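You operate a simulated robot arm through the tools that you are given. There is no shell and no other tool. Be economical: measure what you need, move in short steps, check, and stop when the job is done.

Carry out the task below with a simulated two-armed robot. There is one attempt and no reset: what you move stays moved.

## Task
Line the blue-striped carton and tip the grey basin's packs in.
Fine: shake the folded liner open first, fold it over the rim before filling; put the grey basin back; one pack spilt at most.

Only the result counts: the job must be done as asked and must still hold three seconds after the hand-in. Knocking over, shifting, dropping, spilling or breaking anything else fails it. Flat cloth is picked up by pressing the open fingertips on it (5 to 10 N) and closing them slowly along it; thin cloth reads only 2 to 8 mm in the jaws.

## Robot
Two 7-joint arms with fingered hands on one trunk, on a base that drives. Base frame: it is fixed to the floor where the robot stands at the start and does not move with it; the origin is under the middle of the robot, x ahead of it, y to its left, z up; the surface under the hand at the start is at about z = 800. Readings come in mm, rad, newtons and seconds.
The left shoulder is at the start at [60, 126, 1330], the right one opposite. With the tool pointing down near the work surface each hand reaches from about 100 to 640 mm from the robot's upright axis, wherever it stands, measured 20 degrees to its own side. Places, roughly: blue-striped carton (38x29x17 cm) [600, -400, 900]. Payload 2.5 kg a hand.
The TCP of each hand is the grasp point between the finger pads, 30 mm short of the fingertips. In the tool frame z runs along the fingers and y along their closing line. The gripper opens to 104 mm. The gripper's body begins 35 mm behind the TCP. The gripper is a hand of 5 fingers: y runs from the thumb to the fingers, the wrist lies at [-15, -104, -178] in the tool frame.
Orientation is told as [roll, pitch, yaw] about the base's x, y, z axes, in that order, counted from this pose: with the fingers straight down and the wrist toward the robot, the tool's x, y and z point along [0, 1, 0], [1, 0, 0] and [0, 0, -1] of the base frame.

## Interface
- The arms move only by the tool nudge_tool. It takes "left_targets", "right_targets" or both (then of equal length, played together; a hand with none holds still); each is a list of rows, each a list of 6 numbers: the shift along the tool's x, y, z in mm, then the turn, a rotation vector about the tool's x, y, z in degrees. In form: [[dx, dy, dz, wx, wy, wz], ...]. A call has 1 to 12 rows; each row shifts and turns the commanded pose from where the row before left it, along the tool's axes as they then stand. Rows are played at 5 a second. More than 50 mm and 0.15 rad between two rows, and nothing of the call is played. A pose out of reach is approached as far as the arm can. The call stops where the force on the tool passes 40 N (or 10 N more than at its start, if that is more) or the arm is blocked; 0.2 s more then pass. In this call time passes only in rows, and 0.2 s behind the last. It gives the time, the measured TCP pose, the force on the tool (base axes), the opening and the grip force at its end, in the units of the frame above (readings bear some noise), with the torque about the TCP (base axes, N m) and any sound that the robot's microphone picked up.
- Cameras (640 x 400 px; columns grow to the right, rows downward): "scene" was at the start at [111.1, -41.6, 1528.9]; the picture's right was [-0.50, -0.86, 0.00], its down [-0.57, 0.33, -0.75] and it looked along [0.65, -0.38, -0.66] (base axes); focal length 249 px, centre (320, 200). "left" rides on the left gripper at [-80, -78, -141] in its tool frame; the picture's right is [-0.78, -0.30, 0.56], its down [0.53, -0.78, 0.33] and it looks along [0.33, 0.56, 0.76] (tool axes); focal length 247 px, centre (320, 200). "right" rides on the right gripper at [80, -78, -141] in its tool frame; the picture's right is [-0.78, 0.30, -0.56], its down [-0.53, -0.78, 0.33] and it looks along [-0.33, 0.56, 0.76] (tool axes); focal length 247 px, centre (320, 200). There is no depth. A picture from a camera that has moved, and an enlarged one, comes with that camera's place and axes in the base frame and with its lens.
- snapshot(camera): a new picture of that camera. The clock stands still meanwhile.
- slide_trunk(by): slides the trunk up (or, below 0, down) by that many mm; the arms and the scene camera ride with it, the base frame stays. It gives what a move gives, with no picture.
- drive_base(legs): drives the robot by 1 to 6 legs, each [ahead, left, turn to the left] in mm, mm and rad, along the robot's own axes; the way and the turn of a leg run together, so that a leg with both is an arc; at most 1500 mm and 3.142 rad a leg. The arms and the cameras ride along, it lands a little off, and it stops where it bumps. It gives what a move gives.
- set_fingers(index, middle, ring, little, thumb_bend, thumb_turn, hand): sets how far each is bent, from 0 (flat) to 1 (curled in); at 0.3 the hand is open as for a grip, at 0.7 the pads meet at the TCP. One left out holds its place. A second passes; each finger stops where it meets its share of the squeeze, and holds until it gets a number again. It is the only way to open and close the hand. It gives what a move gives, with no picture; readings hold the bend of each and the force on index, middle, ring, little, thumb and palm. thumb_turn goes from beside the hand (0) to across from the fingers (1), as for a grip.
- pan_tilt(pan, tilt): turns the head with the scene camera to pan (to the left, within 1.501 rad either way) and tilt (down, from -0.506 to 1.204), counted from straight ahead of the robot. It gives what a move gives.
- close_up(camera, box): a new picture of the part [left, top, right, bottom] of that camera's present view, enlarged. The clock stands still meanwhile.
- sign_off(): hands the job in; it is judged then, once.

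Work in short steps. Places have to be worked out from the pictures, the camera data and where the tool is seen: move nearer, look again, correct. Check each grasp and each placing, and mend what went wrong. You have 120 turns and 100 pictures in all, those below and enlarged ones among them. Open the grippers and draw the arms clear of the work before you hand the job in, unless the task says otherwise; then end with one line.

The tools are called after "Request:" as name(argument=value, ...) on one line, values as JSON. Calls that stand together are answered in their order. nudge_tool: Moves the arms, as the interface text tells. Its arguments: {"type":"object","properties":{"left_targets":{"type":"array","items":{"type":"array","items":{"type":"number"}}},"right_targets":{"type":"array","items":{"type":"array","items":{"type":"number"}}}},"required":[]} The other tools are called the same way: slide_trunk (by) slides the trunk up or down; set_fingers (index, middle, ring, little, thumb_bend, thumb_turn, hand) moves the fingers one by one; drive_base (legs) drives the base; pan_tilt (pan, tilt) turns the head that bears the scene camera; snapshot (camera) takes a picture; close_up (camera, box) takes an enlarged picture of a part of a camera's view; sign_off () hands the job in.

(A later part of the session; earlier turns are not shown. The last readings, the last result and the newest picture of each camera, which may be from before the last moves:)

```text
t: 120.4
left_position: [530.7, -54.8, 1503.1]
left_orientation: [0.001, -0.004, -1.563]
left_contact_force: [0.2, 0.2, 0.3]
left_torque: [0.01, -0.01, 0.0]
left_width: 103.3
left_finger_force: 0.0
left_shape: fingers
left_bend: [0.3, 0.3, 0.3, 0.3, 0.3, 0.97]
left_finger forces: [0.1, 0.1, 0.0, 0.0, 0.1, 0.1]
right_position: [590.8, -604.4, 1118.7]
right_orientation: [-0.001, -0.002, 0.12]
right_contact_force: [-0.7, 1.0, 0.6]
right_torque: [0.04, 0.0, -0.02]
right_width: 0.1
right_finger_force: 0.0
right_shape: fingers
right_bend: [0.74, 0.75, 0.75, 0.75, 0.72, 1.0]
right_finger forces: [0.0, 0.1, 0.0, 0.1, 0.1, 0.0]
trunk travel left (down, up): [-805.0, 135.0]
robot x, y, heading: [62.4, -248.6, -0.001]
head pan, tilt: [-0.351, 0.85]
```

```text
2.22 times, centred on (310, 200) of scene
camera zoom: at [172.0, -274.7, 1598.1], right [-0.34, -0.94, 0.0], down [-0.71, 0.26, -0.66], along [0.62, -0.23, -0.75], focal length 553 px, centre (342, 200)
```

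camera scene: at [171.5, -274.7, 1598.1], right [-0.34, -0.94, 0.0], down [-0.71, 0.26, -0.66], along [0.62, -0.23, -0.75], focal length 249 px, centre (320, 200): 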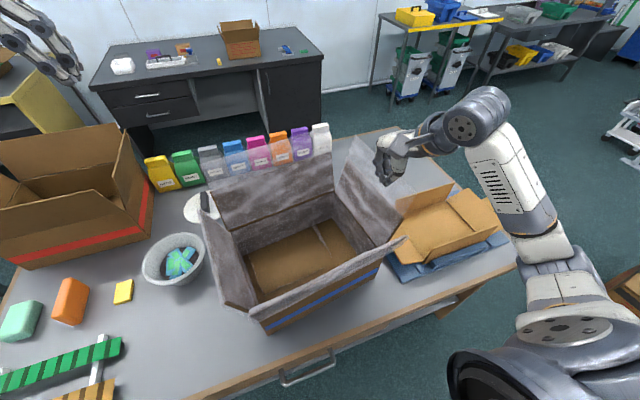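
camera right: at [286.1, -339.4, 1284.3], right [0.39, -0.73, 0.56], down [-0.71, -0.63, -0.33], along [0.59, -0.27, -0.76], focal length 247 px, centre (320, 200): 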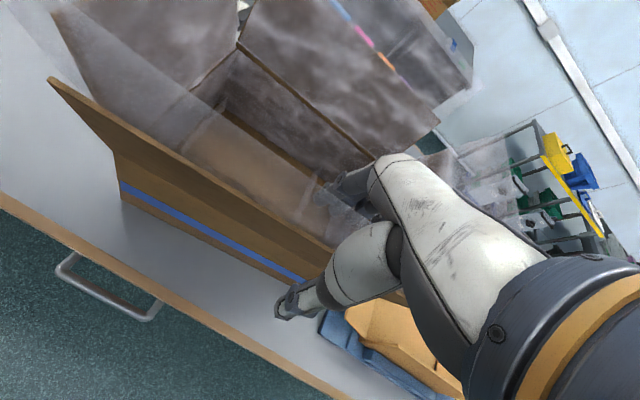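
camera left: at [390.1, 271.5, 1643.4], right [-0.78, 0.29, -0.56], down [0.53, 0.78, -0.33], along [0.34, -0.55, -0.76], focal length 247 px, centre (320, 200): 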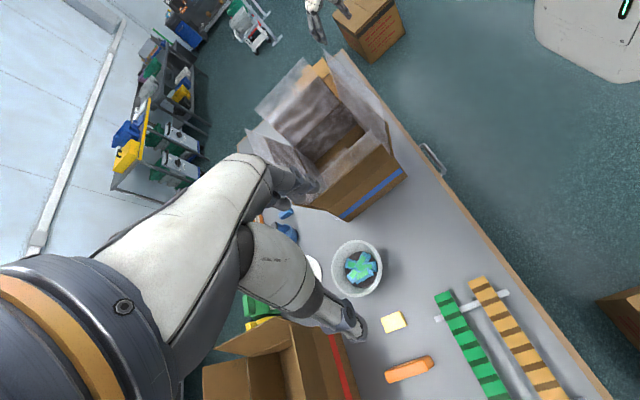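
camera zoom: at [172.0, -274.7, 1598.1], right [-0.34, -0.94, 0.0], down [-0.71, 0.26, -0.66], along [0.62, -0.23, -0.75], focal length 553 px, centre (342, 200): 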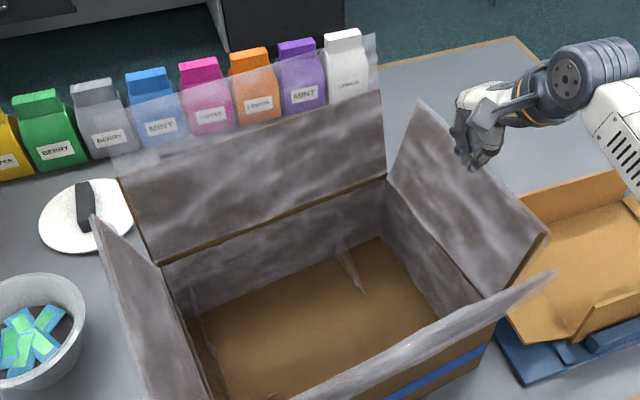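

The right cuff folded as well (the carton slid ~1 cm with it; I'll be gentler). Withdraw, then go to the far flap's middle; the trunk goes down 80 mm for reach.

Request:
nudge_tool(right_targets=[[12, 0, -20, 0, 0, 0], [12, 0, -40, 0, 0, 0], [0, 0, -45, 0, 0, 0], [0, 0, -35, 0, 0, 0], [36, 20, 0, 0, 0, 0], [36, 20, 0, 0, 0, 0], [36, 20, 0, 0, 0, 0], [36, 20, 0, 0, 0, 0], [36, 10, 0, 0, 0, 0]])

Request:
slide_trunk(by=-80)

Request:
nudge_tool(right_targets=[[0, 0, 25, 0, 0, 0], [0, 0, 25, 0, 0, 0]])

Request:
close_up(camera="scene", box=[190, 90, 430, 290])

```text
t: 122.4
left_position: [531.4, -52.8, 1504.3]
left_orientation: [0.001, -0.005, -1.564]
left_contact_force: [-0.2, -1.1, -0.2]
left_torque: [-0.02, 0.0, 0.01]
left_width: 103.2
left_finger_force: 0.0
left_shape: fingers
left_bend: [0.3, 0.3, 0.3, 0.3, 0.3, 0.97]
left_finger forces: [0.0, 0.1, 0.0, 0.1, 0.0, 0.0]
right_position: [658.7, -387.8, 1254.4]
right_orientation: [-0.001, 0.0, 0.119]
right_contact_force: [0.5, -0.7, 0.5]
right_torque: [-0.02, 0.01, -0.02]
right_width: 0.0
right_finger_force: 0.1
right_shape: fingers
right_bend: [0.74, 0.75, 0.75, 0.75, 0.72, 1.0]
right_finger forces: [0.0, 0.0, 0.0, 0.0, 0.0, 0.0]
trunk travel left (down, up): [-805.0, 135.0]
robot x, y, heading: [60.2, -249.0, 0.0]
head pan, tilt: [-0.351, 0.85]
```

```text
t: 123.5
left_position: [530.6, -55.0, 1424.5]
left_orientation: [0.001, -0.002, -1.563]
left_contact_force: [0.3, 0.3, 0.4]
left_torque: [0.0, -0.02, 0.02]
left_width: 103.4
left_finger_force: 0.0
left_shape: fingers
left_bend: [0.3, 0.3, 0.3, 0.3, 0.3, 0.97]
left_finger forces: [0.1, 0.0, 0.0, 0.1, 0.0, 0.0]
right_position: [658.8, -389.1, 1175.0]
right_orientation: [0.0, -0.002, 0.12]
right_contact_force: [0.1, 0.1, 0.8]
right_torque: [-0.02, -0.03, -0.01]
right_width: 0.0
right_finger_force: 0.0
right_shape: fingers
right_bend: [0.74, 0.75, 0.75, 0.75, 0.72, 1.0]
right_finger forces: [0.0, 0.0, 0.0, 0.0, 0.0, 0.1]
trunk travel left (down, up): [-725.0, 215.0]
robot x, y, heading: [63.3, -249.8, -0.0]
head pan, tilt: [-0.351, 0.85]
```

```text
t: 124.2
left_position: [531.8, -54.6, 1423.3]
left_orientation: [0.002, -0.002, -1.565]
left_contact_force: [-0.9, -0.4, 0.1]
left_torque: [-0.03, -0.01, -0.01]
left_width: 103.2
left_finger_force: 0.1
left_shape: fingers
left_bend: [0.3, 0.3, 0.3, 0.3, 0.3, 0.97]
left_finger forces: [0.0, 0.0, 0.1, 0.0, 0.0, 0.1]
right_position: [659.3, -387.8, 1122.6]
right_orientation: [0.0, 0.0, 0.122]
right_contact_force: [0.2, -0.4, 1.0]
right_torque: [-0.04, 0.01, 0.0]
right_width: 0.0
right_finger_force: 0.0
right_shape: fingers
right_bend: [0.74, 0.75, 0.75, 0.75, 0.72, 1.0]
right_finger forces: [0.0, 0.0, 0.0, 0.1, 0.0, 0.1]
trunk travel left (down, up): [-725.0, 215.0]
robot x, y, heading: [61.0, -248.8, -0.005]
head pan, tilt: [-0.351, 0.85]
```

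```text
2.00 times, centred on (310, 190) of scene
camera zoom: at [172.1, -274.9, 1518.1], right [-0.34, -0.94, 0.0], down [-0.71, 0.26, -0.66], along [0.62, -0.23, -0.75], focal length 498 px, centre (340, 220)
```

zoom: 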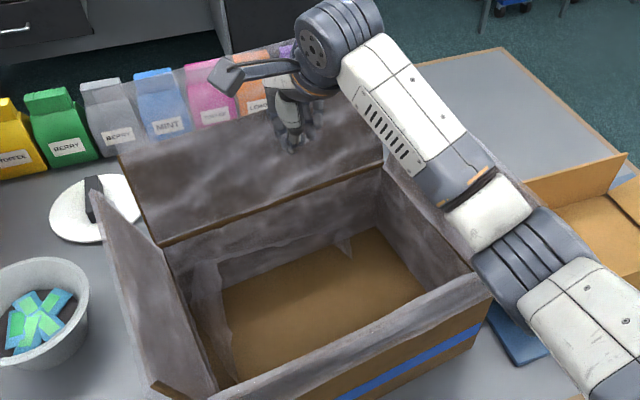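

Push forward (+x) carefully toward the far edge.

Request:
nudge_tool(right_targets=[[0, 10, 0, 0, 0, 0], [0, 10, 0, 0, 0, 0], [0, 8, 0, 0, 0, 0], [0, 7, 0, 0, 0, 0], [0, 6, 0, 0, 0, 0], [0, 6, 0, 0, 0, 0]])

Request:
close_up(camera="scene", box=[190, 90, 430, 290])

```text
t: 125.5
left_position: [531.7, -53.9, 1423.9]
left_orientation: [0.001, -0.001, -1.563]
left_contact_force: [0.5, 0.6, -0.1]
left_torque: [0.03, 0.03, -0.01]
left_width: 103.2
left_finger_force: 0.1
left_shape: fingers
left_bend: [0.3, 0.3, 0.3, 0.3, 0.3, 0.97]
left_finger forces: [0.0, 0.1, 0.1, 0.0, 0.0, 0.0]
right_position: [704.8, -382.7, 1124.2]
right_orientation: [0.0, -0.004, 0.12]
right_contact_force: [-0.5, -0.5, -0.5]
right_torque: [0.02, 0.02, 0.02]
right_width: 0.2
right_finger_force: 0.1
right_shape: fingers
right_bend: [0.74, 0.75, 0.75, 0.75, 0.72, 1.0]
right_finger forces: [0.0, 0.0, 0.0, 0.1, 0.0, 0.1]
trunk travel left (down, up): [-725.0, 215.0]
robot x, y, heading: [61.2, -248.3, 0.003]
head pan, tilt: [-0.351, 0.85]
```

```text
2.00 times, centred on (310, 190) of scene
camera zoom: at [172.1, -274.8, 1518.1], right [-0.34, -0.94, 0.0], down [-0.71, 0.26, -0.66], along [0.62, -0.23, -0.75], focal length 498 px, centre (340, 220)
```

zoom: 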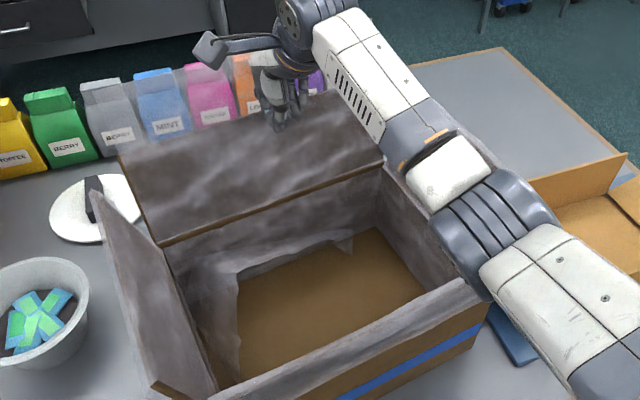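

Request:
nudge_tool(right_targets=[[0, 6, -2, 0, 0, 0], [0, 6, -2, 0, 0, 0], [0, 6, 0, 0, 0, 0], [0, 6, 0, 0, 0, 0]])

Request:
close_up(camera="scene", box=[190, 90, 430, 290])

```text
t: 126.5
left_position: [532.1, -54.3, 1423.7]
left_orientation: [0.002, -0.002, -1.562]
left_contact_force: [-0.1, 1.2, 0.4]
left_torque: [0.03, 0.02, 0.02]
left_width: 103.1
left_finger_force: 0.0
left_shape: fingers
left_bend: [0.3, 0.3, 0.3, 0.3, 0.3, 0.97]
left_finger forces: [0.0, 0.0, 0.0, 0.0, 0.0, 0.0]
right_position: [730.1, -381.2, 1128.1]
right_orientation: [0.001, -0.002, 0.121]
right_contact_force: [0.0, -0.6, -0.5]
right_torque: [0.0, 0.0, -0.02]
right_width: 0.0
right_finger_force: 0.1
right_shape: fingers
right_bend: [0.74, 0.75, 0.75, 0.75, 0.72, 1.0]
right_finger forces: [0.0, 0.0, 0.0, 0.0, 0.0, 0.0]
trunk travel left (down, up): [-725.0, 215.0]
robot x, y, heading: [58.8, -250.4, 0.004]
head pan, tilt: [-0.351, 0.85]
```

```text
2.00 times, centred on (310, 190) of scene
camera zoom: at [172.1, -274.7, 1518.1], right [-0.34, -0.94, 0.0], down [-0.71, 0.26, -0.66], along [0.62, -0.23, -0.75], focal length 498 px, centre (340, 220)
```

zoom: 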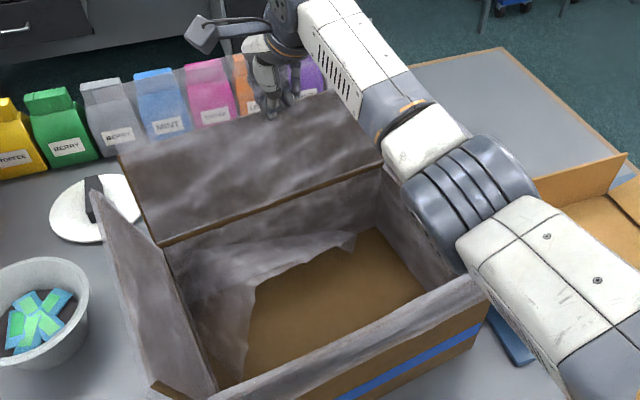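

Fingertips are right at the far edge; continue outward over it.

Request:
nudge_tool(right_targets=[[0, 6, 0, 0, 0, 0], [0, 6, 0, 0, 0, 0], [0, 6, 0, 0, 0, 0], [0, 6, 0, 0, 0, 0], [0, 5, 0, 0, 0, 0]])

Request:
close_up(camera="scene", box=[190, 90, 430, 290])

```text
t: 127.8
left_position: [530.9, -54.0, 1424.0]
left_orientation: [0.001, -0.002, -1.563]
left_contact_force: [-0.2, 0.3, 0.6]
left_torque: [0.0, 0.0, 0.03]
left_width: 103.2
left_finger_force: 0.0
left_shape: fingers
left_bend: [0.3, 0.3, 0.3, 0.3, 0.3, 0.97]
left_finger forces: [0.0, 0.0, 0.0, 0.0, 0.1, 0.0]
right_position: [751.5, -376.2, 1127.4]
right_orientation: [0.001, -0.004, 0.121]
right_contact_force: [-1.9, -1.1, 2.7]
right_torque: [0.0, 0.0, 0.01]
right_width: 0.0
right_finger_force: 0.0
right_shape: fingers
right_bend: [0.74, 0.75, 0.75, 0.75, 0.72, 1.0]
right_finger forces: [0.0, 0.0, 0.1, 0.0, 0.1, 0.0]
right hand out of reach, approached as far as the arm can: row 5
trunk travel left (down, up): [-725.0, 215.0]
robot x, y, heading: [59.0, -247.3, 0.003]
head pan, tilt: [-0.351, 0.85]
```

```text
2.00 times, centred on (310, 190) of scene
camera zoom: at [171.5, -274.9, 1518.2], right [-0.34, -0.94, 0.0], down [-0.71, 0.26, -0.66], along [0.62, -0.23, -0.75], focal length 498 px, centre (340, 220)
```

zoom: 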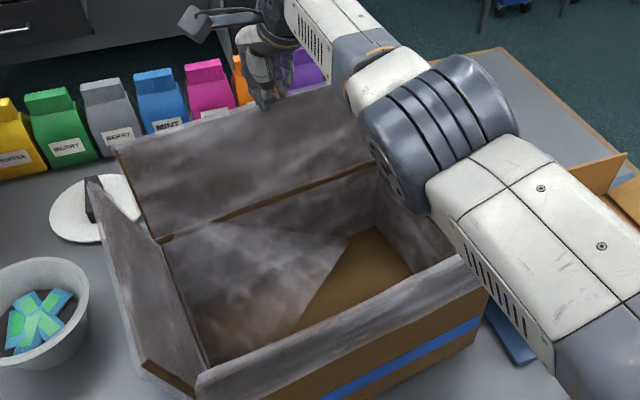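

All four cuffs are over. Lift the right hand straight up and back, then inspect the liner.

Request:
nudge_tool(right_targets=[[0, -5, -40, 0, 0, 0], [0, -5, -45, 0, 0, 0], [0, -10, -45, 0, 0, 0], [0, -40, -20, 0, 0, 0], [0, -45, 0, 0, 0, 0], [-20, -40, 0, 0, 0, 0], [-30, -35, 0, 0, 0, 0], [-40, -25, 0, 0, 0, 0], [-45, -10, 0, 0, 0, 0], [-45, -10, 0, 0, 0, 0]])

Request:
close_up(camera="scene", box=[120, 90, 430, 300])

```text
t: 129.9
left_position: [531.6, -54.8, 1424.8]
left_orientation: [0.002, -0.001, -1.565]
left_contact_force: [-0.6, 0.5, 0.2]
left_torque: [0.03, 0.0, -0.03]
left_width: 102.9
left_finger_force: 0.1
left_shape: fingers
left_bend: [0.3, 0.3, 0.3, 0.3, 0.3, 0.97]
left_finger forces: [0.0, 0.0, 0.1, 0.1, 0.0, 0.1]
right_position: [552.4, -583.9, 1279.3]
right_orientation: [0.0, -0.003, 0.122]
right_contact_force: [0.1, 0.3, -0.7]
right_torque: [-0.01, 0.0, 0.03]
right_width: 0.0
right_finger_force: 0.0
right_shape: fingers
right_bend: [0.74, 0.75, 0.75, 0.75, 0.72, 1.0]
right_finger forces: [0.0, 0.0, 0.0, 0.0, 0.0, 0.0]
trunk travel left (down, up): [-725.0, 215.0]
robot x, y, heading: [59.6, -251.0, 0.001]
head pan, tilt: [-0.351, 0.85]
```

```text
1.90 times, centred on (275, 195) of scene
camera zoom: at [171.6, -275.7, 1518.1], right [-0.34, -0.94, 0.0], down [-0.71, 0.26, -0.66], along [0.62, -0.23, -0.75], focal length 474 px, centre (406, 210)
```

zoom: 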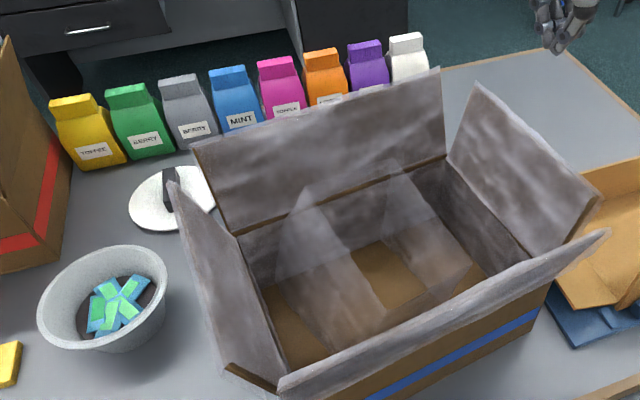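

Liner is in with all cuffs over the flaps. Next the basin: rim centre ≈ (684, 28, 885), radius ≈ 90. I'll grip it with both hands at its near-left and near-right rim (yaw ∓45°). Drive left 278 mm and turn the hands.

Request:
drive_base(legs=[[0, 278, 0]])

Request:
nudge_tool(left_targets=[[0, 0, 0, 0, 0, -7.5], [0, 0, 0, 0, 0, -7.5], [0, 0, 0, 0, 0, -7.5], [0, 0, 0, 0, 0, -7.5], [0, 0, 0, 0, 0, -7.5], [0, 0, 0, 0, 0, -7.5]], right_targets=[[0, 0, 0, 0, 0, -6.35], [0, 0, 0, 0, 0, -6.35], [0, 0, 0, 0, 0, -6.35], [0, 0, 0, 0, 0, -6.35], [0, 0, 0, 0, 0, -6.35], [0, 0, 0, 0, 0, -6.35]])

Request:
set_fingers(hand="right", index=0.45, middle=0.45, ring=0.45, little=0.45, thumb_bend=0.45, thumb_turn=0.98)

Request:
set_fingers(hand="left", index=0.45, middle=0.45, ring=0.45, little=0.45, thumb_bend=0.45)

Request:
pan_tilt(pan=0.0, tilt=0.8)

Request:
snapshot(camera="scene")

```text
t: 131.9
left_position: [534.3, 220.9, 1423.7]
left_orientation: [0.002, -0.001, -1.57]
left_contact_force: [0.4, 0.2, -0.2]
left_torque: [-0.03, 0.01, 0.0]
left_width: 103.3
left_finger_force: 0.0
left_shape: fingers
left_bend: [0.3, 0.3, 0.3, 0.3, 0.3, 0.97]
left_finger forces: [0.1, 0.0, 0.0, 0.1, 0.0, 0.0]
right_position: [553.1, -307.0, 1280.0]
right_orientation: [-0.001, -0.001, 0.116]
right_contact_force: [0.3, 1.1, -0.3]
right_torque: [0.0, 0.01, -0.03]
right_width: 0.1
right_finger_force: 0.1
right_shape: fingers
right_bend: [0.74, 0.75, 0.75, 0.75, 0.72, 1.0]
right_finger forces: [0.0, 0.1, 0.0, 0.0, 0.0, 0.0]
trunk travel left (down, up): [-725.0, 215.0]
robot x, y, heading: [58.9, 26.0, -0.004]
head pan, tilt: [-0.351, 0.85]
```

```text
t: 133.3
left_position: [533.6, 219.7, 1424.6]
left_orientation: [-0.004, -0.006, -0.78]
left_contact_force: [0.6, -0.4, 0.1]
left_torque: [0.01, -0.02, -0.02]
left_width: 103.2
left_finger_force: 0.1
left_shape: fingers
left_bend: [0.3, 0.3, 0.3, 0.3, 0.3, 0.97]
left_finger forces: [0.0, 0.0, 0.1, 0.0, 0.0, 0.0]
right_position: [553.7, -307.1, 1280.4]
right_orientation: [0.0, -0.002, 0.781]
right_contact_force: [0.2, 0.3, -0.2]
right_torque: [-0.01, 0.01, -0.02]
right_width: 0.0
right_finger_force: 0.1
right_shape: fingers
right_bend: [0.74, 0.75, 0.75, 0.75, 0.72, 1.0]
right_finger forces: [0.0, 0.0, 0.0, 0.0, 0.0, 0.0]
trunk travel left (down, up): [-725.0, 215.0]
robot x, y, heading: [62.9, 30.1, -0.007]
head pan, tilt: [-0.351, 0.85]
```

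```text
t: 134.3
left_position: [533.5, 220.4, 1426.1]
left_orientation: [0.0, -0.003, -0.783]
left_contact_force: [-0.5, -0.1, 0.9]
left_torque: [-0.01, -0.03, -0.01]
left_width: 103.1
left_finger_force: 0.0
left_shape: fingers
left_bend: [0.3, 0.3, 0.3, 0.3, 0.3, 0.97]
left_finger forces: [0.0, 0.1, 0.0, 0.1, 0.0, 0.1]
right_position: [554.4, -308.6, 1280.7]
right_orientation: [0.0, -0.001, 0.781]
right_contact_force: [-0.4, -0.1, 0.5]
right_torque: [0.0, 0.0, -0.03]
right_width: 64.8
right_finger_force: 0.1
right_shape: fingers
right_bend: [0.45, 0.45, 0.45, 0.45, 0.45, 0.97]
right_finger forces: [0.0, 0.0, 0.0, 0.1, 0.0, 0.0]
trunk travel left (down, up): [-725.0, 215.0]
robot x, y, heading: [60.8, 28.1, -0.01]
head pan, tilt: [-0.351, 0.85]
```

```text
t: 135.3
left_position: [532.9, 220.3, 1425.3]
left_orientation: [0.001, -0.001, -0.783]
left_contact_force: [1.0, -0.4, 0.3]
left_torque: [-0.01, 0.04, 0.0]
left_width: 65.7
left_finger_force: 0.1
left_shape: fingers
left_bend: [0.45, 0.45, 0.45, 0.45, 0.45, 0.97]
left_finger forces: [0.1, 0.1, 0.0, 0.0, 0.0, 0.1]
right_position: [552.0, -306.7, 1280.1]
right_orientation: [0.0, 0.001, 0.781]
right_contact_force: [0.5, 0.4, 0.3]
right_torque: [-0.03, -0.01, -0.01]
right_width: 64.6
right_finger_force: 0.1
right_shape: fingers
right_bend: [0.45, 0.45, 0.45, 0.45, 0.45, 0.97]
right_finger forces: [0.0, 0.0, 0.0, 0.0, 0.0, 0.0]
trunk travel left (down, up): [-725.0, 215.0]
robot x, y, heading: [60.6, 29.0, -0.006]
head pan, tilt: [-0.351, 0.85]
```

```text
t: 136.1
left_position: [532.9, 220.9, 1424.4]
left_orientation: [0.0, -0.003, -0.784]
left_contact_force: [0.9, 0.9, -0.3]
left_torque: [-0.03, 0.04, -0.03]
left_width: 65.7
left_finger_force: 0.1
left_shape: fingers
left_bend: [0.45, 0.45, 0.45, 0.45, 0.45, 0.97]
left_finger forces: [0.0, 0.1, 0.0, 0.0, 0.1, 0.1]
right_position: [553.1, -308.1, 1279.7]
right_orientation: [0.0, -0.002, 0.78]
right_contact_force: [0.6, 0.3, 0.2]
right_torque: [0.01, -0.02, 0.0]
right_width: 64.6
right_finger_force: 0.0
right_shape: fingers
right_bend: [0.45, 0.45, 0.45, 0.45, 0.45, 0.97]
right_finger forces: [0.0, 0.0, 0.1, 0.1, 0.0, 0.0]
trunk travel left (down, up): [-725.0, 215.0]
robot x, y, heading: [61.1, 28.8, -0.001]
head pan, tilt: [0.0, 0.799]
```

```text
15 pictures are left
camera scene: at [180.0, 28.8, 1522.1], right [-0.01, -1.0, 0.0], down [-0.72, 0.0, -0.7], along [0.7, 0.0, -0.72], focal length 249 px, centre (320, 200)
```

scene: 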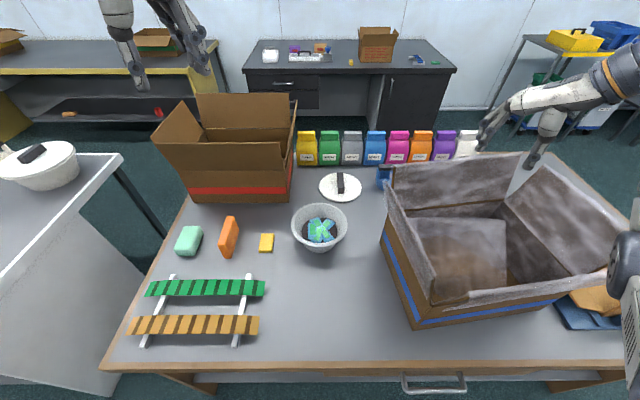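

View confirms the basin rim centre (686, 28.5), R≈94. The carton's flap would obstruct the right arm there, so I use the left hand alone at the near-left rim with a deep grip (rim against the palm). Approach above it; right hand moves away from the carton.

Request:
nudge_tool(left_targets=[[-2.5, 15.2, 42.2, 0, 0, 0], [-2.5, 15.2, 42.2, 0, 0, 0], [-2.5, 15.2, 42.2, 0, 0, 0], [-2.5, 15.2, 42.2, 0, 0, 0], [-2.5, 15.2, 42.2, 0, 0, 0], [-2.5, 15.2, 42.2, 0, 0, 0], [-2.5, 15.2, 42.2, 0, 0, 0], [-2.5, 15.2, 42.2, 0, 0, 0], [-2.5, 15.2, 42.2, 0, 0, 0], [-2.5, 15.2, 42.2, 0, 0, 0], [-2.5, 15.2, 42.2, 0, 0, 0]], right_targets=[[0, -30, 0, 0, 0, 0], [0, -30, 0, 0, 0, 0], [0, -30, 0, 0, 0, 0], [0, -30, 0, 0, 0, 0], [0, -30, 0, 0, 0, 0], [0, -30, 0, 0, 0, 0], [0, -30, 0, 0, 0, 0], [0, -20, 0, 0, 0, 0], [0, 0, 0, 0, 0, 0], [0, 0, 0, 0, 0, 0], [0, 0, 0, 0, 0, 0]])

Request:
close_up(camera="scene", box=[230, 130, 430, 290])

```text
t: 138.5
left_position: [633.6, 79.3, 959.1]
left_orientation: [0.001, -0.001, -0.782]
left_contact_force: [-0.1, 0.2, -0.5]
left_torque: [0.01, 0.02, -0.02]
left_width: 65.4
left_finger_force: 0.1
left_shape: fingers
left_bend: [0.45, 0.45, 0.45, 0.45, 0.45, 0.97]
left_finger forces: [0.0, 0.1, 0.0, 0.1, 0.0, 0.1]
right_position: [391.2, -469.1, 1280.0]
right_orientation: [0.001, 0.0, 0.78]
right_contact_force: [-0.6, -0.5, 0.0]
right_torque: [0.01, -0.01, 0.0]
right_width: 64.9
right_finger_force: 0.0
right_shape: fingers
right_bend: [0.45, 0.45, 0.45, 0.45, 0.45, 0.97]
right_finger forces: [0.0, 0.1, 0.1, 0.0, 0.1, 0.0]
trunk travel left (down, up): [-725.0, 215.0]
robot x, y, heading: [61.1, 28.2, -0.004]
head pan, tilt: [0.0, 0.799]
```

```text
2.50 times, centred on (330, 210) of scene
camera zoom: at [180.4, 28.5, 1522.1], right [0.0, -1.0, 0.0], down [-0.72, 0.0, -0.7], along [0.7, 0.0, -0.72], focal length 622 px, centre (295, 175)
```

zoom: 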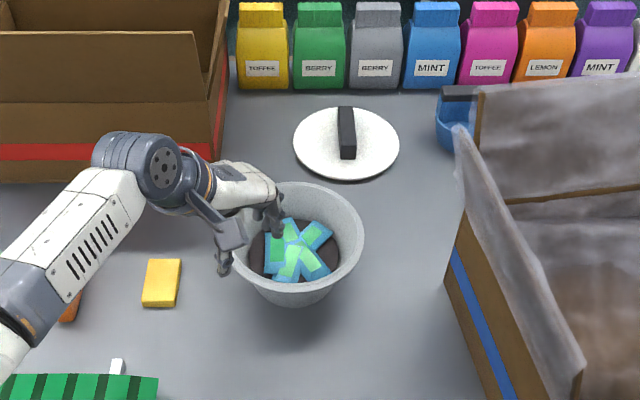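

Thumb is outside, fingers inside the near-left rim. Shift 9 mm inward and descend around the rim.

Request:
nudge_tool(left_targets=[[6, 9, 20, 0, 0, 0], [0, 0, 25, 0, 0, 0], [0, 0, 20, 0, 0, 0], [0, 0, 15, 0, 0, 0], [0, 0, 10, 0, 0, 0], [0, 0, 8, 0, 0, 0]])

Request:
close_up(camera="left", box=[200, 120, 500, 380])

```text
t: 139.9
left_position: [626.5, 72.9, 862.9]
left_orientation: [0.001, -0.002, -0.784]
left_contact_force: [-0.4, -0.8, 0.1]
left_torque: [-0.04, -0.02, 0.0]
left_width: 65.6
left_finger_force: 0.1
left_shape: fingers
left_bend: [0.45, 0.45, 0.45, 0.45, 0.45, 0.97]
left_finger forces: [0.0, 0.0, 0.0, 0.0, 0.1, 0.0]
left hand out of reach, approached as far as the arm can: row 4, 5, 6
right_position: [390.4, -468.2, 1279.5]
right_orientation: [0.0, -0.001, 0.779]
right_contact_force: [0.5, 0.0, 0.1]
right_torque: [0.05, 0.0, -0.01]
right_width: 64.7
right_finger_force: 0.0
right_shape: fingers
right_bend: [0.45, 0.45, 0.45, 0.45, 0.45, 0.97]
right_finger forces: [0.0, 0.0, 0.0, 0.0, 0.1, 0.0]
trunk travel left (down, up): [-725.0, 215.0]
robot x, y, heading: [61.1, 27.1, -0.004]
head pan, tilt: [0.0, 0.799]
```

```text
1.54 times, centred on (350, 250) of left
camera zoom: at [514.5, 71.2, 1001.5], right [-0.76, -0.34, -0.56], down [-0.17, 0.93, -0.33], along [0.63, -0.16, -0.76], focal length 380 px, centre (274, 123)
```

zoom: 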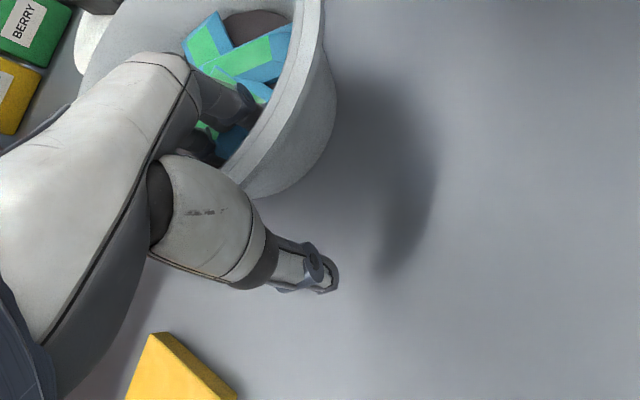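

At reach limit. Lift 100, lower the trunk 100, then shift to the right spot.

Request:
nudge_tool(left_targets=[[0, 0, -35, 0, 0, 0], [0, 0, -35, 0, 0, 0], [0, 0, -40, 0, 0, 0]])

Request:
slide_trunk(by=-100)

```text
t: 140.7
left_position: [624.4, 71.3, 973.8]
left_orientation: [0.001, -0.002, -0.784]
left_contact_force: [0.9, 0.7, -0.1]
left_torque: [-0.01, -0.01, 0.04]
left_width: 65.5
left_finger_force: 0.1
left_shape: fingers
left_bend: [0.45, 0.45, 0.45, 0.45, 0.45, 0.97]
left_finger forces: [0.0, 0.1, 0.0, 0.0, 0.0, 0.1]
right_position: [390.1, -469.3, 1279.3]
right_orientation: [0.002, -0.003, 0.779]
right_contact_force: [0.0, -0.5, 0.3]
right_torque: [0.02, -0.01, 0.01]
right_width: 64.7
right_finger_force: 0.1
right_shape: fingers
right_bend: [0.45, 0.45, 0.45, 0.45, 0.45, 0.97]
right_finger forces: [0.1, 0.0, 0.0, 0.1, 0.0, 0.1]
trunk travel left (down, up): [-725.0, 215.0]
robot x, y, heading: [62.2, 27.5, -0.003]
head pan, tilt: [0.0, 0.799]
```

```text
t: 142.1
left_position: [624.6, 71.1, 873.5]
left_orientation: [0.0, -0.001, -0.782]
left_contact_force: [0.3, -0.6, 0.1]
left_torque: [0.01, -0.02, -0.03]
left_width: 65.7
left_finger_force: 0.1
left_shape: fingers
left_bend: [0.45, 0.45, 0.45, 0.45, 0.45, 0.97]
left_finger forces: [0.0, 0.1, 0.0, 0.0, 0.1, 0.1]
right_position: [389.7, -468.2, 1180.0]
right_orientation: [-0.001, -0.002, 0.781]
right_contact_force: [0.4, 0.4, 0.5]
right_torque: [-0.02, 0.02, -0.01]
right_width: 64.7
right_finger_force: 0.2
right_shape: fingers
right_bend: [0.45, 0.45, 0.45, 0.45, 0.45, 0.97]
right_finger forces: [0.1, 0.0, 0.1, 0.1, 0.1, 0.1]
trunk travel left (down, up): [-625.0, 315.0]
robot x, y, heading: [58.3, 28.5, -0.004]
head pan, tilt: [0.0, 0.799]
```

Now shift tangentially +18 and inward +12, down 15 mm.

Request:
nudge_tool(left_targets=[[9, 6, 0, 0, 0, 0], [9, 6, 5, 0, 0, 0], [0, 0, 10, 0, 0, 0]])

Request:
close_up(camera="left", box=[200, 120, 500, 380])

```text
t: 142.9
left_position: [647.0, 76.4, 856.6]
left_orientation: [0.001, -0.002, -0.784]
left_contact_force: [0.5, 0.5, -0.4]
left_torque: [-0.03, 0.0, 0.02]
left_width: 65.4
left_finger_force: 0.1
left_shape: fingers
left_bend: [0.45, 0.45, 0.45, 0.45, 0.45, 0.97]
left_finger forces: [0.0, 0.1, 0.0, 0.0, 0.0, 0.1]
right_position: [390.8, -468.8, 1180.3]
right_orientation: [0.0, 0.0, 0.78]
right_contact_force: [0.3, 0.5, -1.0]
right_torque: [0.03, -0.01, 0.02]
right_width: 64.9
right_finger_force: 0.2
right_shape: fingers
right_bend: [0.45, 0.45, 0.45, 0.45, 0.45, 0.97]
right_finger forces: [0.1, 0.1, 0.0, 0.0, 0.0, 0.0]
trunk travel left (down, up): [-625.0, 315.0]
robot x, y, heading: [59.6, 28.4, -0.006]
head pan, tilt: [0.0, 0.799]
```

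```text
1.54 times, centred on (350, 250) of left
camera zoom: at [534.4, 74.1, 997.0], right [-0.76, -0.34, -0.56], down [-0.17, 0.93, -0.33], along [0.63, -0.16, -0.76], focal length 380 px, centre (274, 123)
```

zoom: 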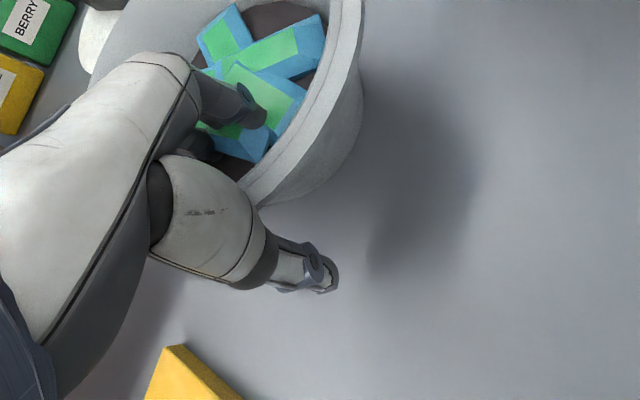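

Wall is between thumb and fingers. Close.

Request:
set_fingers(hand="left", index=0.6, middle=0.6, ring=0.6, little=0.6, thumb_bend=0.6)

Request:
set_fingers(hand="left", index=0.85, middle=0.85, ring=0.85, little=0.85, thumb_bend=0.85)

Request:
nudge_tool(left_targets=[[0, 0, -8, 0, 0, 0], [0, 0, -10, 0, 0, 0], [0, 0, -12, 0, 0, 0]])

Request:
close_up(camera="scene", box=[230, 130, 430, 290])

```text
t: 143.9
left_position: [646.3, 75.6, 857.4]
left_orientation: [0.0, -0.002, -0.784]
left_contact_force: [-0.2, -0.8, 0.1]
left_torque: [-0.02, -0.01, -0.03]
left_width: 26.7
left_finger_force: 0.2
left_shape: fingers
left_bend: [0.6, 0.6, 0.6, 0.6, 0.6, 0.97]
left_finger forces: [0.0, 0.0, 0.0, 0.8, 0.0, 0.0]
right_position: [390.7, -468.6, 1180.8]
right_orientation: [-0.001, -0.004, 0.78]
right_contact_force: [-0.5, -0.5, -0.5]
right_torque: [-0.02, 0.02, -0.02]
right_width: 64.9
right_finger_force: 0.1
right_shape: fingers
right_bend: [0.45, 0.45, 0.45, 0.45, 0.45, 0.97]
right_finger forces: [0.1, 0.0, 0.1, 0.2, 0.1, 0.1]
trunk travel left (down, up): [-625.0, 315.0]
robot x, y, heading: [60.8, 28.7, -0.007]
head pan, tilt: [0.0, 0.799]
```

```text
t: 144.9
left_position: [645.8, 75.4, 858.6]
left_orientation: [0.003, -0.003, -0.782]
left_contact_force: [2.8, 0.6, 2.4]
left_torque: [0.2, -0.55, -0.1]
left_width: 0.0
left_finger_force: 30.4
left_shape: fingers
left_bend: [0.74, 0.84, 0.85, 0.85, 0.73, 0.94]
left_finger forces: [14.1, 11.7, 6.2, 0.0, 28.5, 0.0]
right_position: [389.4, -468.5, 1179.4]
right_orientation: [0.001, -0.002, 0.78]
right_contact_force: [-0.2, -1.2, 0.1]
right_torque: [0.0, 0.0, 0.01]
right_width: 64.8
right_finger_force: 0.1
right_shape: fingers
right_bend: [0.45, 0.45, 0.45, 0.45, 0.45, 0.97]
right_finger forces: [0.0, 0.0, 0.0, 0.0, 0.0, 0.0]
trunk travel left (down, up): [-625.0, 315.0]
robot x, y, heading: [61.9, 33.1, -0.008]
head pan, tilt: [0.0, 0.799]
```

```text
t: 145.7
left_position: [645.5, 76.0, 888.2]
left_orientation: [-0.001, 0.002, -0.783]
left_contact_force: [0.4, -0.6, -3.8]
left_torque: [-0.01, 0.18, 0.04]
left_width: 0.0
left_finger_force: 17.6
left_shape: fingers
left_bend: [0.74, 0.85, 0.85, 0.85, 0.74, 0.93]
left_finger forces: [10.8, 6.8, 0.0, 0.0, 18.3, 0.0]
right_position: [390.0, -468.9, 1180.3]
right_orientation: [0.001, -0.001, 0.78]
right_contact_force: [-0.3, -0.7, 0.7]
right_torque: [0.01, -0.01, -0.02]
right_width: 64.6
right_finger_force: 0.0
right_shape: fingers
right_bend: [0.45, 0.45, 0.45, 0.45, 0.45, 0.97]
right_finger forces: [0.0, 0.0, 0.1, 0.1, 0.1, 0.0]
trunk travel left (down, up): [-625.0, 315.0]
robot x, y, heading: [61.0, 27.8, -0.004]
head pan, tilt: [0.0, 0.799]
```

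```text
2.50 times, centred on (330, 210) of scene
camera zoom: at [180.3, 28.8, 1422.0], right [0.0, -1.0, 0.0], down [-0.72, 0.0, -0.7], along [0.7, 0.0, -0.72], focal length 622 px, centre (295, 175)
```

zoom: 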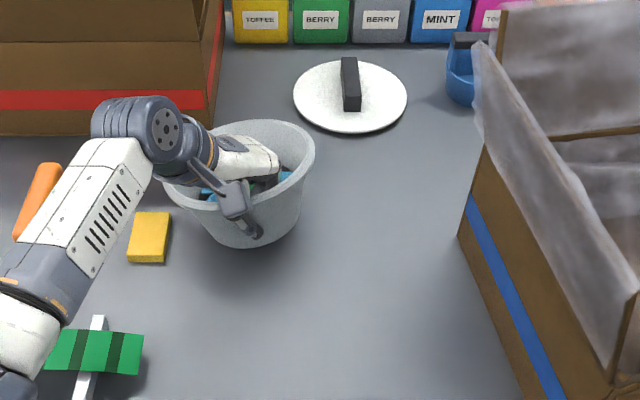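

Something is lifted (≈0.4 kg), but the basin moved relative to the hand. Inspect with the left camera.

Request:
snapshot(camera="left")

```text
10 pictures are left
camera left: at [534.4, 74.6, 1027.9], right [-0.76, -0.34, -0.56], down [-0.17, 0.93, -0.33], along [0.63, -0.16, -0.76], focal length 247 px, centre (320, 200)
```

left: 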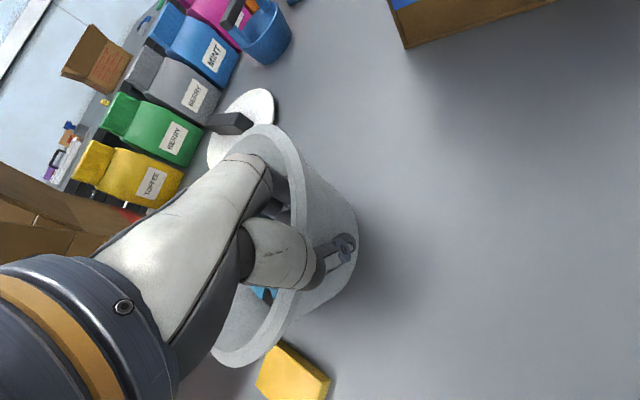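

The basin is held by its near wall (thumb outside, fingers inside), ~4 N weight, upright. Lift high: 200 mm by arm, then trunk up 270 mm.

Request:
nudge_tool(left_targets=[[0, 0, -30, 0, 0, 0], [0, 0, -40, 0, 0, 0], [0, 0, -40, 0, 0, 0], [0, 0, -45, 0, 0, 0], [0, 0, -45, 0, 0, 0]])

Request:
slide_trunk(by=270)

Request:
close_up(camera="left", box=[160, 80, 440, 380])

```text
t: 146.9
left_position: [647.0, 77.1, 1086.9]
left_orientation: [-0.001, 0.001, -0.784]
left_contact_force: [-0.4, -0.9, -4.5]
left_torque: [-0.05, 0.2, 0.0]
left_width: 0.0
left_finger_force: 18.1
left_shape: fingers
left_bend: [0.74, 0.85, 0.85, 0.85, 0.74, 0.93]
left_finger forces: [11.4, 6.5, 0.0, 0.0, 18.5, 0.1]
right_position: [391.3, -468.7, 1179.6]
right_orientation: [0.001, 0.0, 0.78]
right_contact_force: [0.2, 0.1, -0.6]
right_torque: [-0.04, 0.01, -0.01]
right_width: 64.7
right_finger_force: 0.1
right_shape: fingers
right_bend: [0.45, 0.45, 0.45, 0.45, 0.45, 0.97]
right_finger forces: [0.1, 0.0, 0.1, 0.0, 0.1, 0.0]
trunk travel left (down, up): [-625.0, 315.0]
robot x, y, heading: [58.5, 28.3, -0.0]
head pan, tilt: [0.0, 0.799]
```

```text
t: 149.6
left_position: [646.7, 77.8, 1356.0]
left_orientation: [0.0, -0.002, -0.784]
left_contact_force: [-0.1, 0.9, -3.5]
left_torque: [-0.02, 0.24, -0.01]
left_width: 0.0
left_finger_force: 18.5
left_shape: fingers
left_bend: [0.74, 0.85, 0.85, 0.85, 0.74, 0.93]
left_finger forces: [11.4, 6.5, 0.1, 0.0, 18.5, 0.0]
right_position: [391.2, -469.3, 1449.6]
right_orientation: [0.0, 0.0, 0.78]
right_contact_force: [-0.4, -0.1, -0.5]
right_torque: [0.02, -0.04, 0.0]
right_width: 64.6
right_finger_force: 0.0
right_shape: fingers
right_bend: [0.45, 0.45, 0.45, 0.45, 0.45, 0.97]
right_finger forces: [0.0, 0.1, 0.1, 0.1, 0.0, 0.0]
trunk travel left (down, up): [-895.0, 45.0]
robot x, y, heading: [62.5, 28.9, -0.009]
head pan, tilt: [0.0, 0.799]
```

```text
1.33 times, centred on (300, 230) of left
camera zoom: at [536.2, 75.7, 1496.0], right [-0.76, -0.34, -0.56], down [-0.17, 0.93, -0.33], along [0.63, -0.16, -0.76], focal length 329 px, centre (347, 160)
```

zoom: 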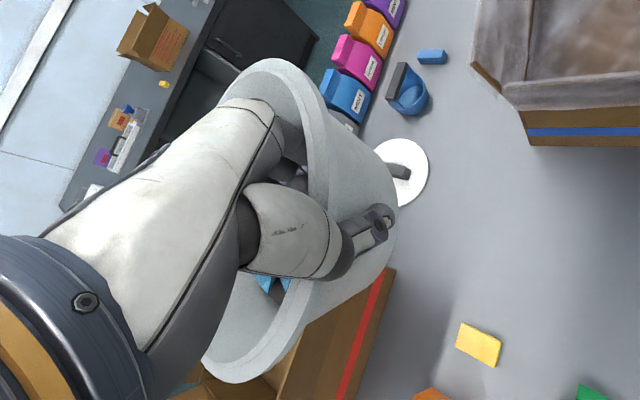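

Grip is stable; torque shows the basin's mass sits 60 mm ahead of the TCP. Drive 501 mm right and 80 mm back so the basin is over the carton.

Request:
drive_base(legs=[[-80, 0, 0], [0, -501, 0]])

Request:
nudge_tool(left_targets=[[-15, -15, 0, 0, 0, 0], [-15, -15, 0, 0, 0, 0], [-12, -12, 0, 0, 0, 0]])

Request:
snapshot(camera="scene")

```text
t: 153.2
left_position: [567.1, -420.4, 1355.1]
left_orientation: [-0.002, -0.002, -0.769]
left_contact_force: [0.3, 0.1, -3.3]
left_torque: [-0.04, 0.18, 0.01]
left_width: 0.2
left_finger_force: 18.7
left_shape: fingers
left_bend: [0.74, 0.85, 0.85, 0.85, 0.74, 0.93]
left_finger forces: [11.5, 6.4, 0.0, 0.0, 18.4, 0.0]
right_position: [317.3, -970.6, 1451.1]
right_orientation: [0.001, 0.001, 0.794]
right_contact_force: [0.1, 0.5, -0.1]
right_torque: [0.02, 0.01, 0.0]
right_width: 64.4
right_finger_force: 0.1
right_shape: fingers
right_bend: [0.45, 0.45, 0.45, 0.45, 0.45, 0.97]
right_finger forces: [0.1, 0.0, 0.1, 0.0, 0.0, 0.1]
trunk travel left (down, up): [-895.0, 45.0]
robot x, y, heading: [-18.5, -478.8, 0.007]
head pan, tilt: [0.0, 0.799]
```

```text
t: 154.1
left_position: [506.6, -421.3, 1354.2]
left_orientation: [-0.001, -0.001, -0.769]
left_contact_force: [-0.1, -0.9, -3.5]
left_torque: [-0.04, 0.19, -0.02]
left_width: 0.2
left_finger_force: 18.8
left_shape: fingers
left_bend: [0.74, 0.85, 0.85, 0.85, 0.74, 0.93]
left_finger forces: [11.7, 6.2, 0.0, 0.1, 18.4, 0.1]
right_position: [318.5, -970.8, 1450.1]
right_orientation: [-0.001, 0.0, 0.793]
right_contact_force: [1.0, -0.5, -0.1]
right_torque: [-0.01, 0.01, 0.03]
right_width: 64.7
right_finger_force: 0.0
right_shape: fingers
right_bend: [0.45, 0.45, 0.45, 0.45, 0.45, 0.97]
right_finger forces: [0.1, 0.1, 0.0, 0.0, 0.0, 0.0]
trunk travel left (down, up): [-895.0, 45.0]
robot x, y, heading: [-16.2, -475.5, 0.01]
head pan, tilt: [0.0, 0.799]
```

```text
8 pictures are left
camera scene: at [100.0, -475.9, 1692.1], right [0.01, -1.0, 0.0], down [-0.72, -0.01, -0.7], along [0.7, 0.01, -0.72], focal length 249 px, centre (320, 200)
```

scene: 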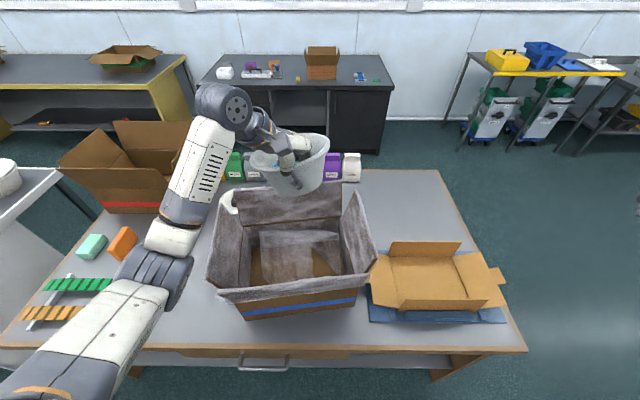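

The basin is centred above the opening (carton centre ≈ (570,−398)). Begin tipping about base x, left side down: first 51°.

Request:
nudge_tool(left_targets=[[-10, 10, 0, 0, 0, 0], [0, 0, 0, -6, -6, 0], [0, 0, 0, -6, -6, 0], [0, 0, 0, -6, -6, 0], [0, 0, 0, -6, -6, 0], [0, 0, 0, -6, -6, 0], [0, 0, 0, -6, -6, 0]])

Request:
snapshot(camera="scene")

```text
t: 155.7
left_position: [506.8, -435.9, 1356.4]
left_orientation: [-0.72, -0.587, -0.545]
left_contact_force: [-0.6, 1.1, -2.5]
left_torque: [0.0, 0.1, -0.01]
left_width: 0.0
left_finger_force: 20.1
left_shape: fingers
left_bend: [0.74, 0.85, 0.85, 0.85, 0.74, 0.92]
left_finger forces: [14.6, 5.4, 0.0, 0.1, 20.0, 0.0]
right_position: [318.0, -970.7, 1450.0]
right_orientation: [-0.002, 0.002, 0.795]
right_contact_force: [0.2, -0.5, -0.4]
right_torque: [0.0, 0.01, 0.01]
right_width: 64.7
right_finger_force: 0.1
right_shape: fingers
right_bend: [0.45, 0.45, 0.45, 0.45, 0.45, 0.97]
right_finger forces: [0.1, 0.1, 0.0, 0.0, 0.1, 0.0]
trunk travel left (down, up): [-895.0, 45.0]
robot x, y, heading: [-18.5, -481.1, 0.009]
head pan, tilt: [0.0, 0.799]
```

```text
7 pictures are left
camera scene: at [100.1, -476.1, 1692.1], right [0.01, -1.0, 0.0], down [-0.72, -0.01, -0.7], along [0.7, 0.01, -0.72], focal length 249 px, centre (320, 200)
```

scene: 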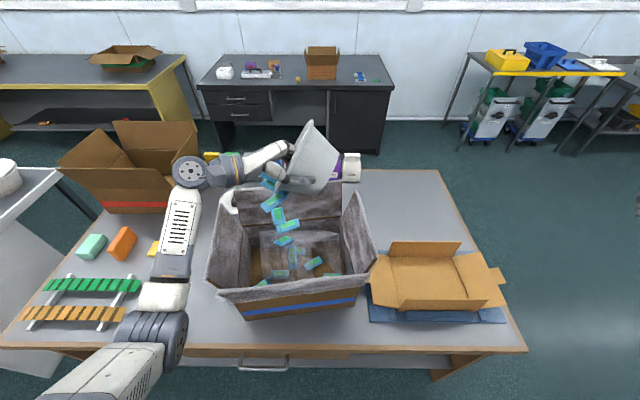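

Packs are falling into the carton. Continue tipping to empty it.

Request:
nudge_tool(left_targets=[[0, 0, 0, -6, -6, 0], [0, 0, 0, -6, -6, 0], [0, 0, 0, -6, -6, 0], [0, 0, 0, -6, -6, 0], [0, 0, 0, -6, -6, 0], [0, 0, 0, -5, -5, 0], [0, 0, 0, 0, 0, 0], [0, 0, 0, 0, 0, 0]])

Request:
snapshot(camera="scene")

```text
t: 157.4
left_position: [507.5, -437.2, 1357.2]
left_orientation: [-1.828, -0.769, 0.196]
left_contact_force: [-0.3, 0.3, -0.7]
left_torque: [-0.01, 0.0, 0.02]
left_width: 0.1
left_finger_force: 20.0
left_shape: fingers
left_bend: [0.74, 0.85, 0.85, 0.85, 0.74, 0.92]
left_finger forces: [14.5, 5.8, 0.1, 0.0, 20.3, 0.0]
right_position: [316.3, -971.4, 1450.2]
right_orientation: [0.0, 0.0, 0.795]
right_contact_force: [0.4, 0.7, -0.6]
right_torque: [-0.04, 0.04, -0.01]
right_width: 64.6
right_finger_force: 0.1
right_shape: fingers
right_bend: [0.45, 0.45, 0.45, 0.45, 0.45, 0.97]
right_finger forces: [0.0, 0.1, 0.1, 0.0, 0.1, 0.0]
trunk travel left (down, up): [-895.0, 45.0]
robot x, y, heading: [-19.9, -479.0, 0.006]
head pan, tilt: [0.0, 0.799]
```

```text
6 pictures are left
camera scene: at [100.0, -476.3, 1692.1], right [0.01, -1.0, 0.0], down [-0.72, -0.01, -0.7], along [0.7, 0.01, -0.72], focal length 249 px, centre (320, 200)
```

scene: 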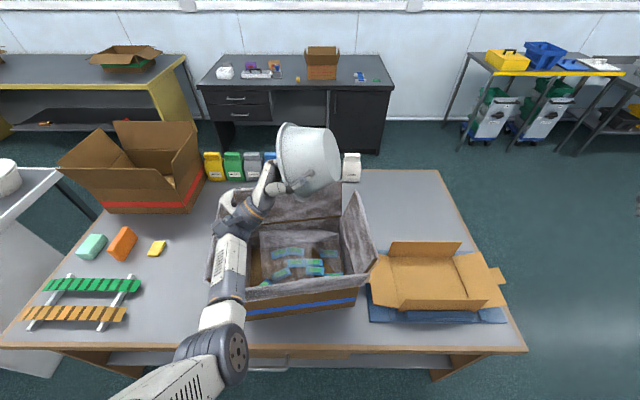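

The basin is empty (weight reading ~0.7 N) and the packs lie in the carton. Rotate back upright in reverse.

Request:
nudge_tool(left_targets=[[0, 0, 0, 5, 5, 0], [0, 0, 0, 6, 6, 0], [0, 0, 0, 6, 6, 0], [0, 0, 0, 6, 6, 0], [0, 0, 0, 6, 6, 0], [0, 0, 0, 6, 6, 0], [0, 0, 0, 6, 6, 0], [0, 0, 0, 6, 6, 0], [0, 0, 0, 6, 6, 0], [0, 0, 0, 6, 6, 0], [0, 0, 0, 6, 6, 0], [0, 0, 0, 6, 6, 0]])

Request:
nudge_tool(left_targets=[[15, 15, 0, 0, 0, 0], [15, 15, 0, 0, 0, 0], [12, 12, 0, 0, 0, 0]])

```text
t: 160.1
left_position: [507.1, -436.4, 1356.1]
left_orientation: [0.001, 0.0, -0.769]
left_contact_force: [-0.5, -0.3, -0.3]
left_torque: [0.02, 0.05, 0.01]
left_width: 0.0
left_finger_force: 19.5
left_shape: fingers
left_bend: [0.74, 0.85, 0.85, 0.85, 0.75, 0.92]
left_finger forces: [13.5, 6.4, 0.0, 0.0, 19.9, 0.1]
right_position: [318.0, -970.6, 1450.8]
right_orientation: [0.0, -0.002, 0.796]
right_contact_force: [0.2, 0.2, 0.1]
right_torque: [0.0, 0.02, 0.0]
right_width: 64.9
right_finger_force: 0.0
right_shape: fingers
right_bend: [0.45, 0.45, 0.45, 0.45, 0.45, 0.97]
right_finger forces: [0.0, 0.0, 0.0, 0.1, 0.0, 0.1]
trunk travel left (down, up): [-895.0, 45.0]
robot x, y, heading: [-21.6, -479.0, 0.006]
head pan, tilt: [0.0, 0.799]
```

```text
t: 160.8
left_position: [567.3, -434.1, 1356.4]
left_orientation: [-0.001, -0.002, -0.769]
left_contact_force: [1.0, 0.3, -0.6]
left_torque: [-0.05, 0.03, 0.0]
left_width: 0.0
left_finger_force: 20.0
left_shape: fingers
left_bend: [0.74, 0.85, 0.85, 0.85, 0.75, 0.92]
left_finger forces: [13.4, 6.3, 0.1, 0.0, 20.0, 0.1]
right_position: [317.3, -972.4, 1451.0]
right_orientation: [0.001, 0.0, 0.794]
right_contact_force: [1.3, -0.4, -0.1]
right_torque: [0.0, 0.01, 0.01]
right_width: 64.7
right_finger_force: 0.0
right_shape: fingers
right_bend: [0.45, 0.45, 0.45, 0.45, 0.45, 0.97]
right_finger forces: [0.1, 0.0, 0.0, 0.0, 0.0, 0.1]
trunk travel left (down, up): [-895.0, 45.0]
robot x, y, heading: [-19.8, -477.8, 0.008]
head pan, tilt: [0.0, 0.799]
```

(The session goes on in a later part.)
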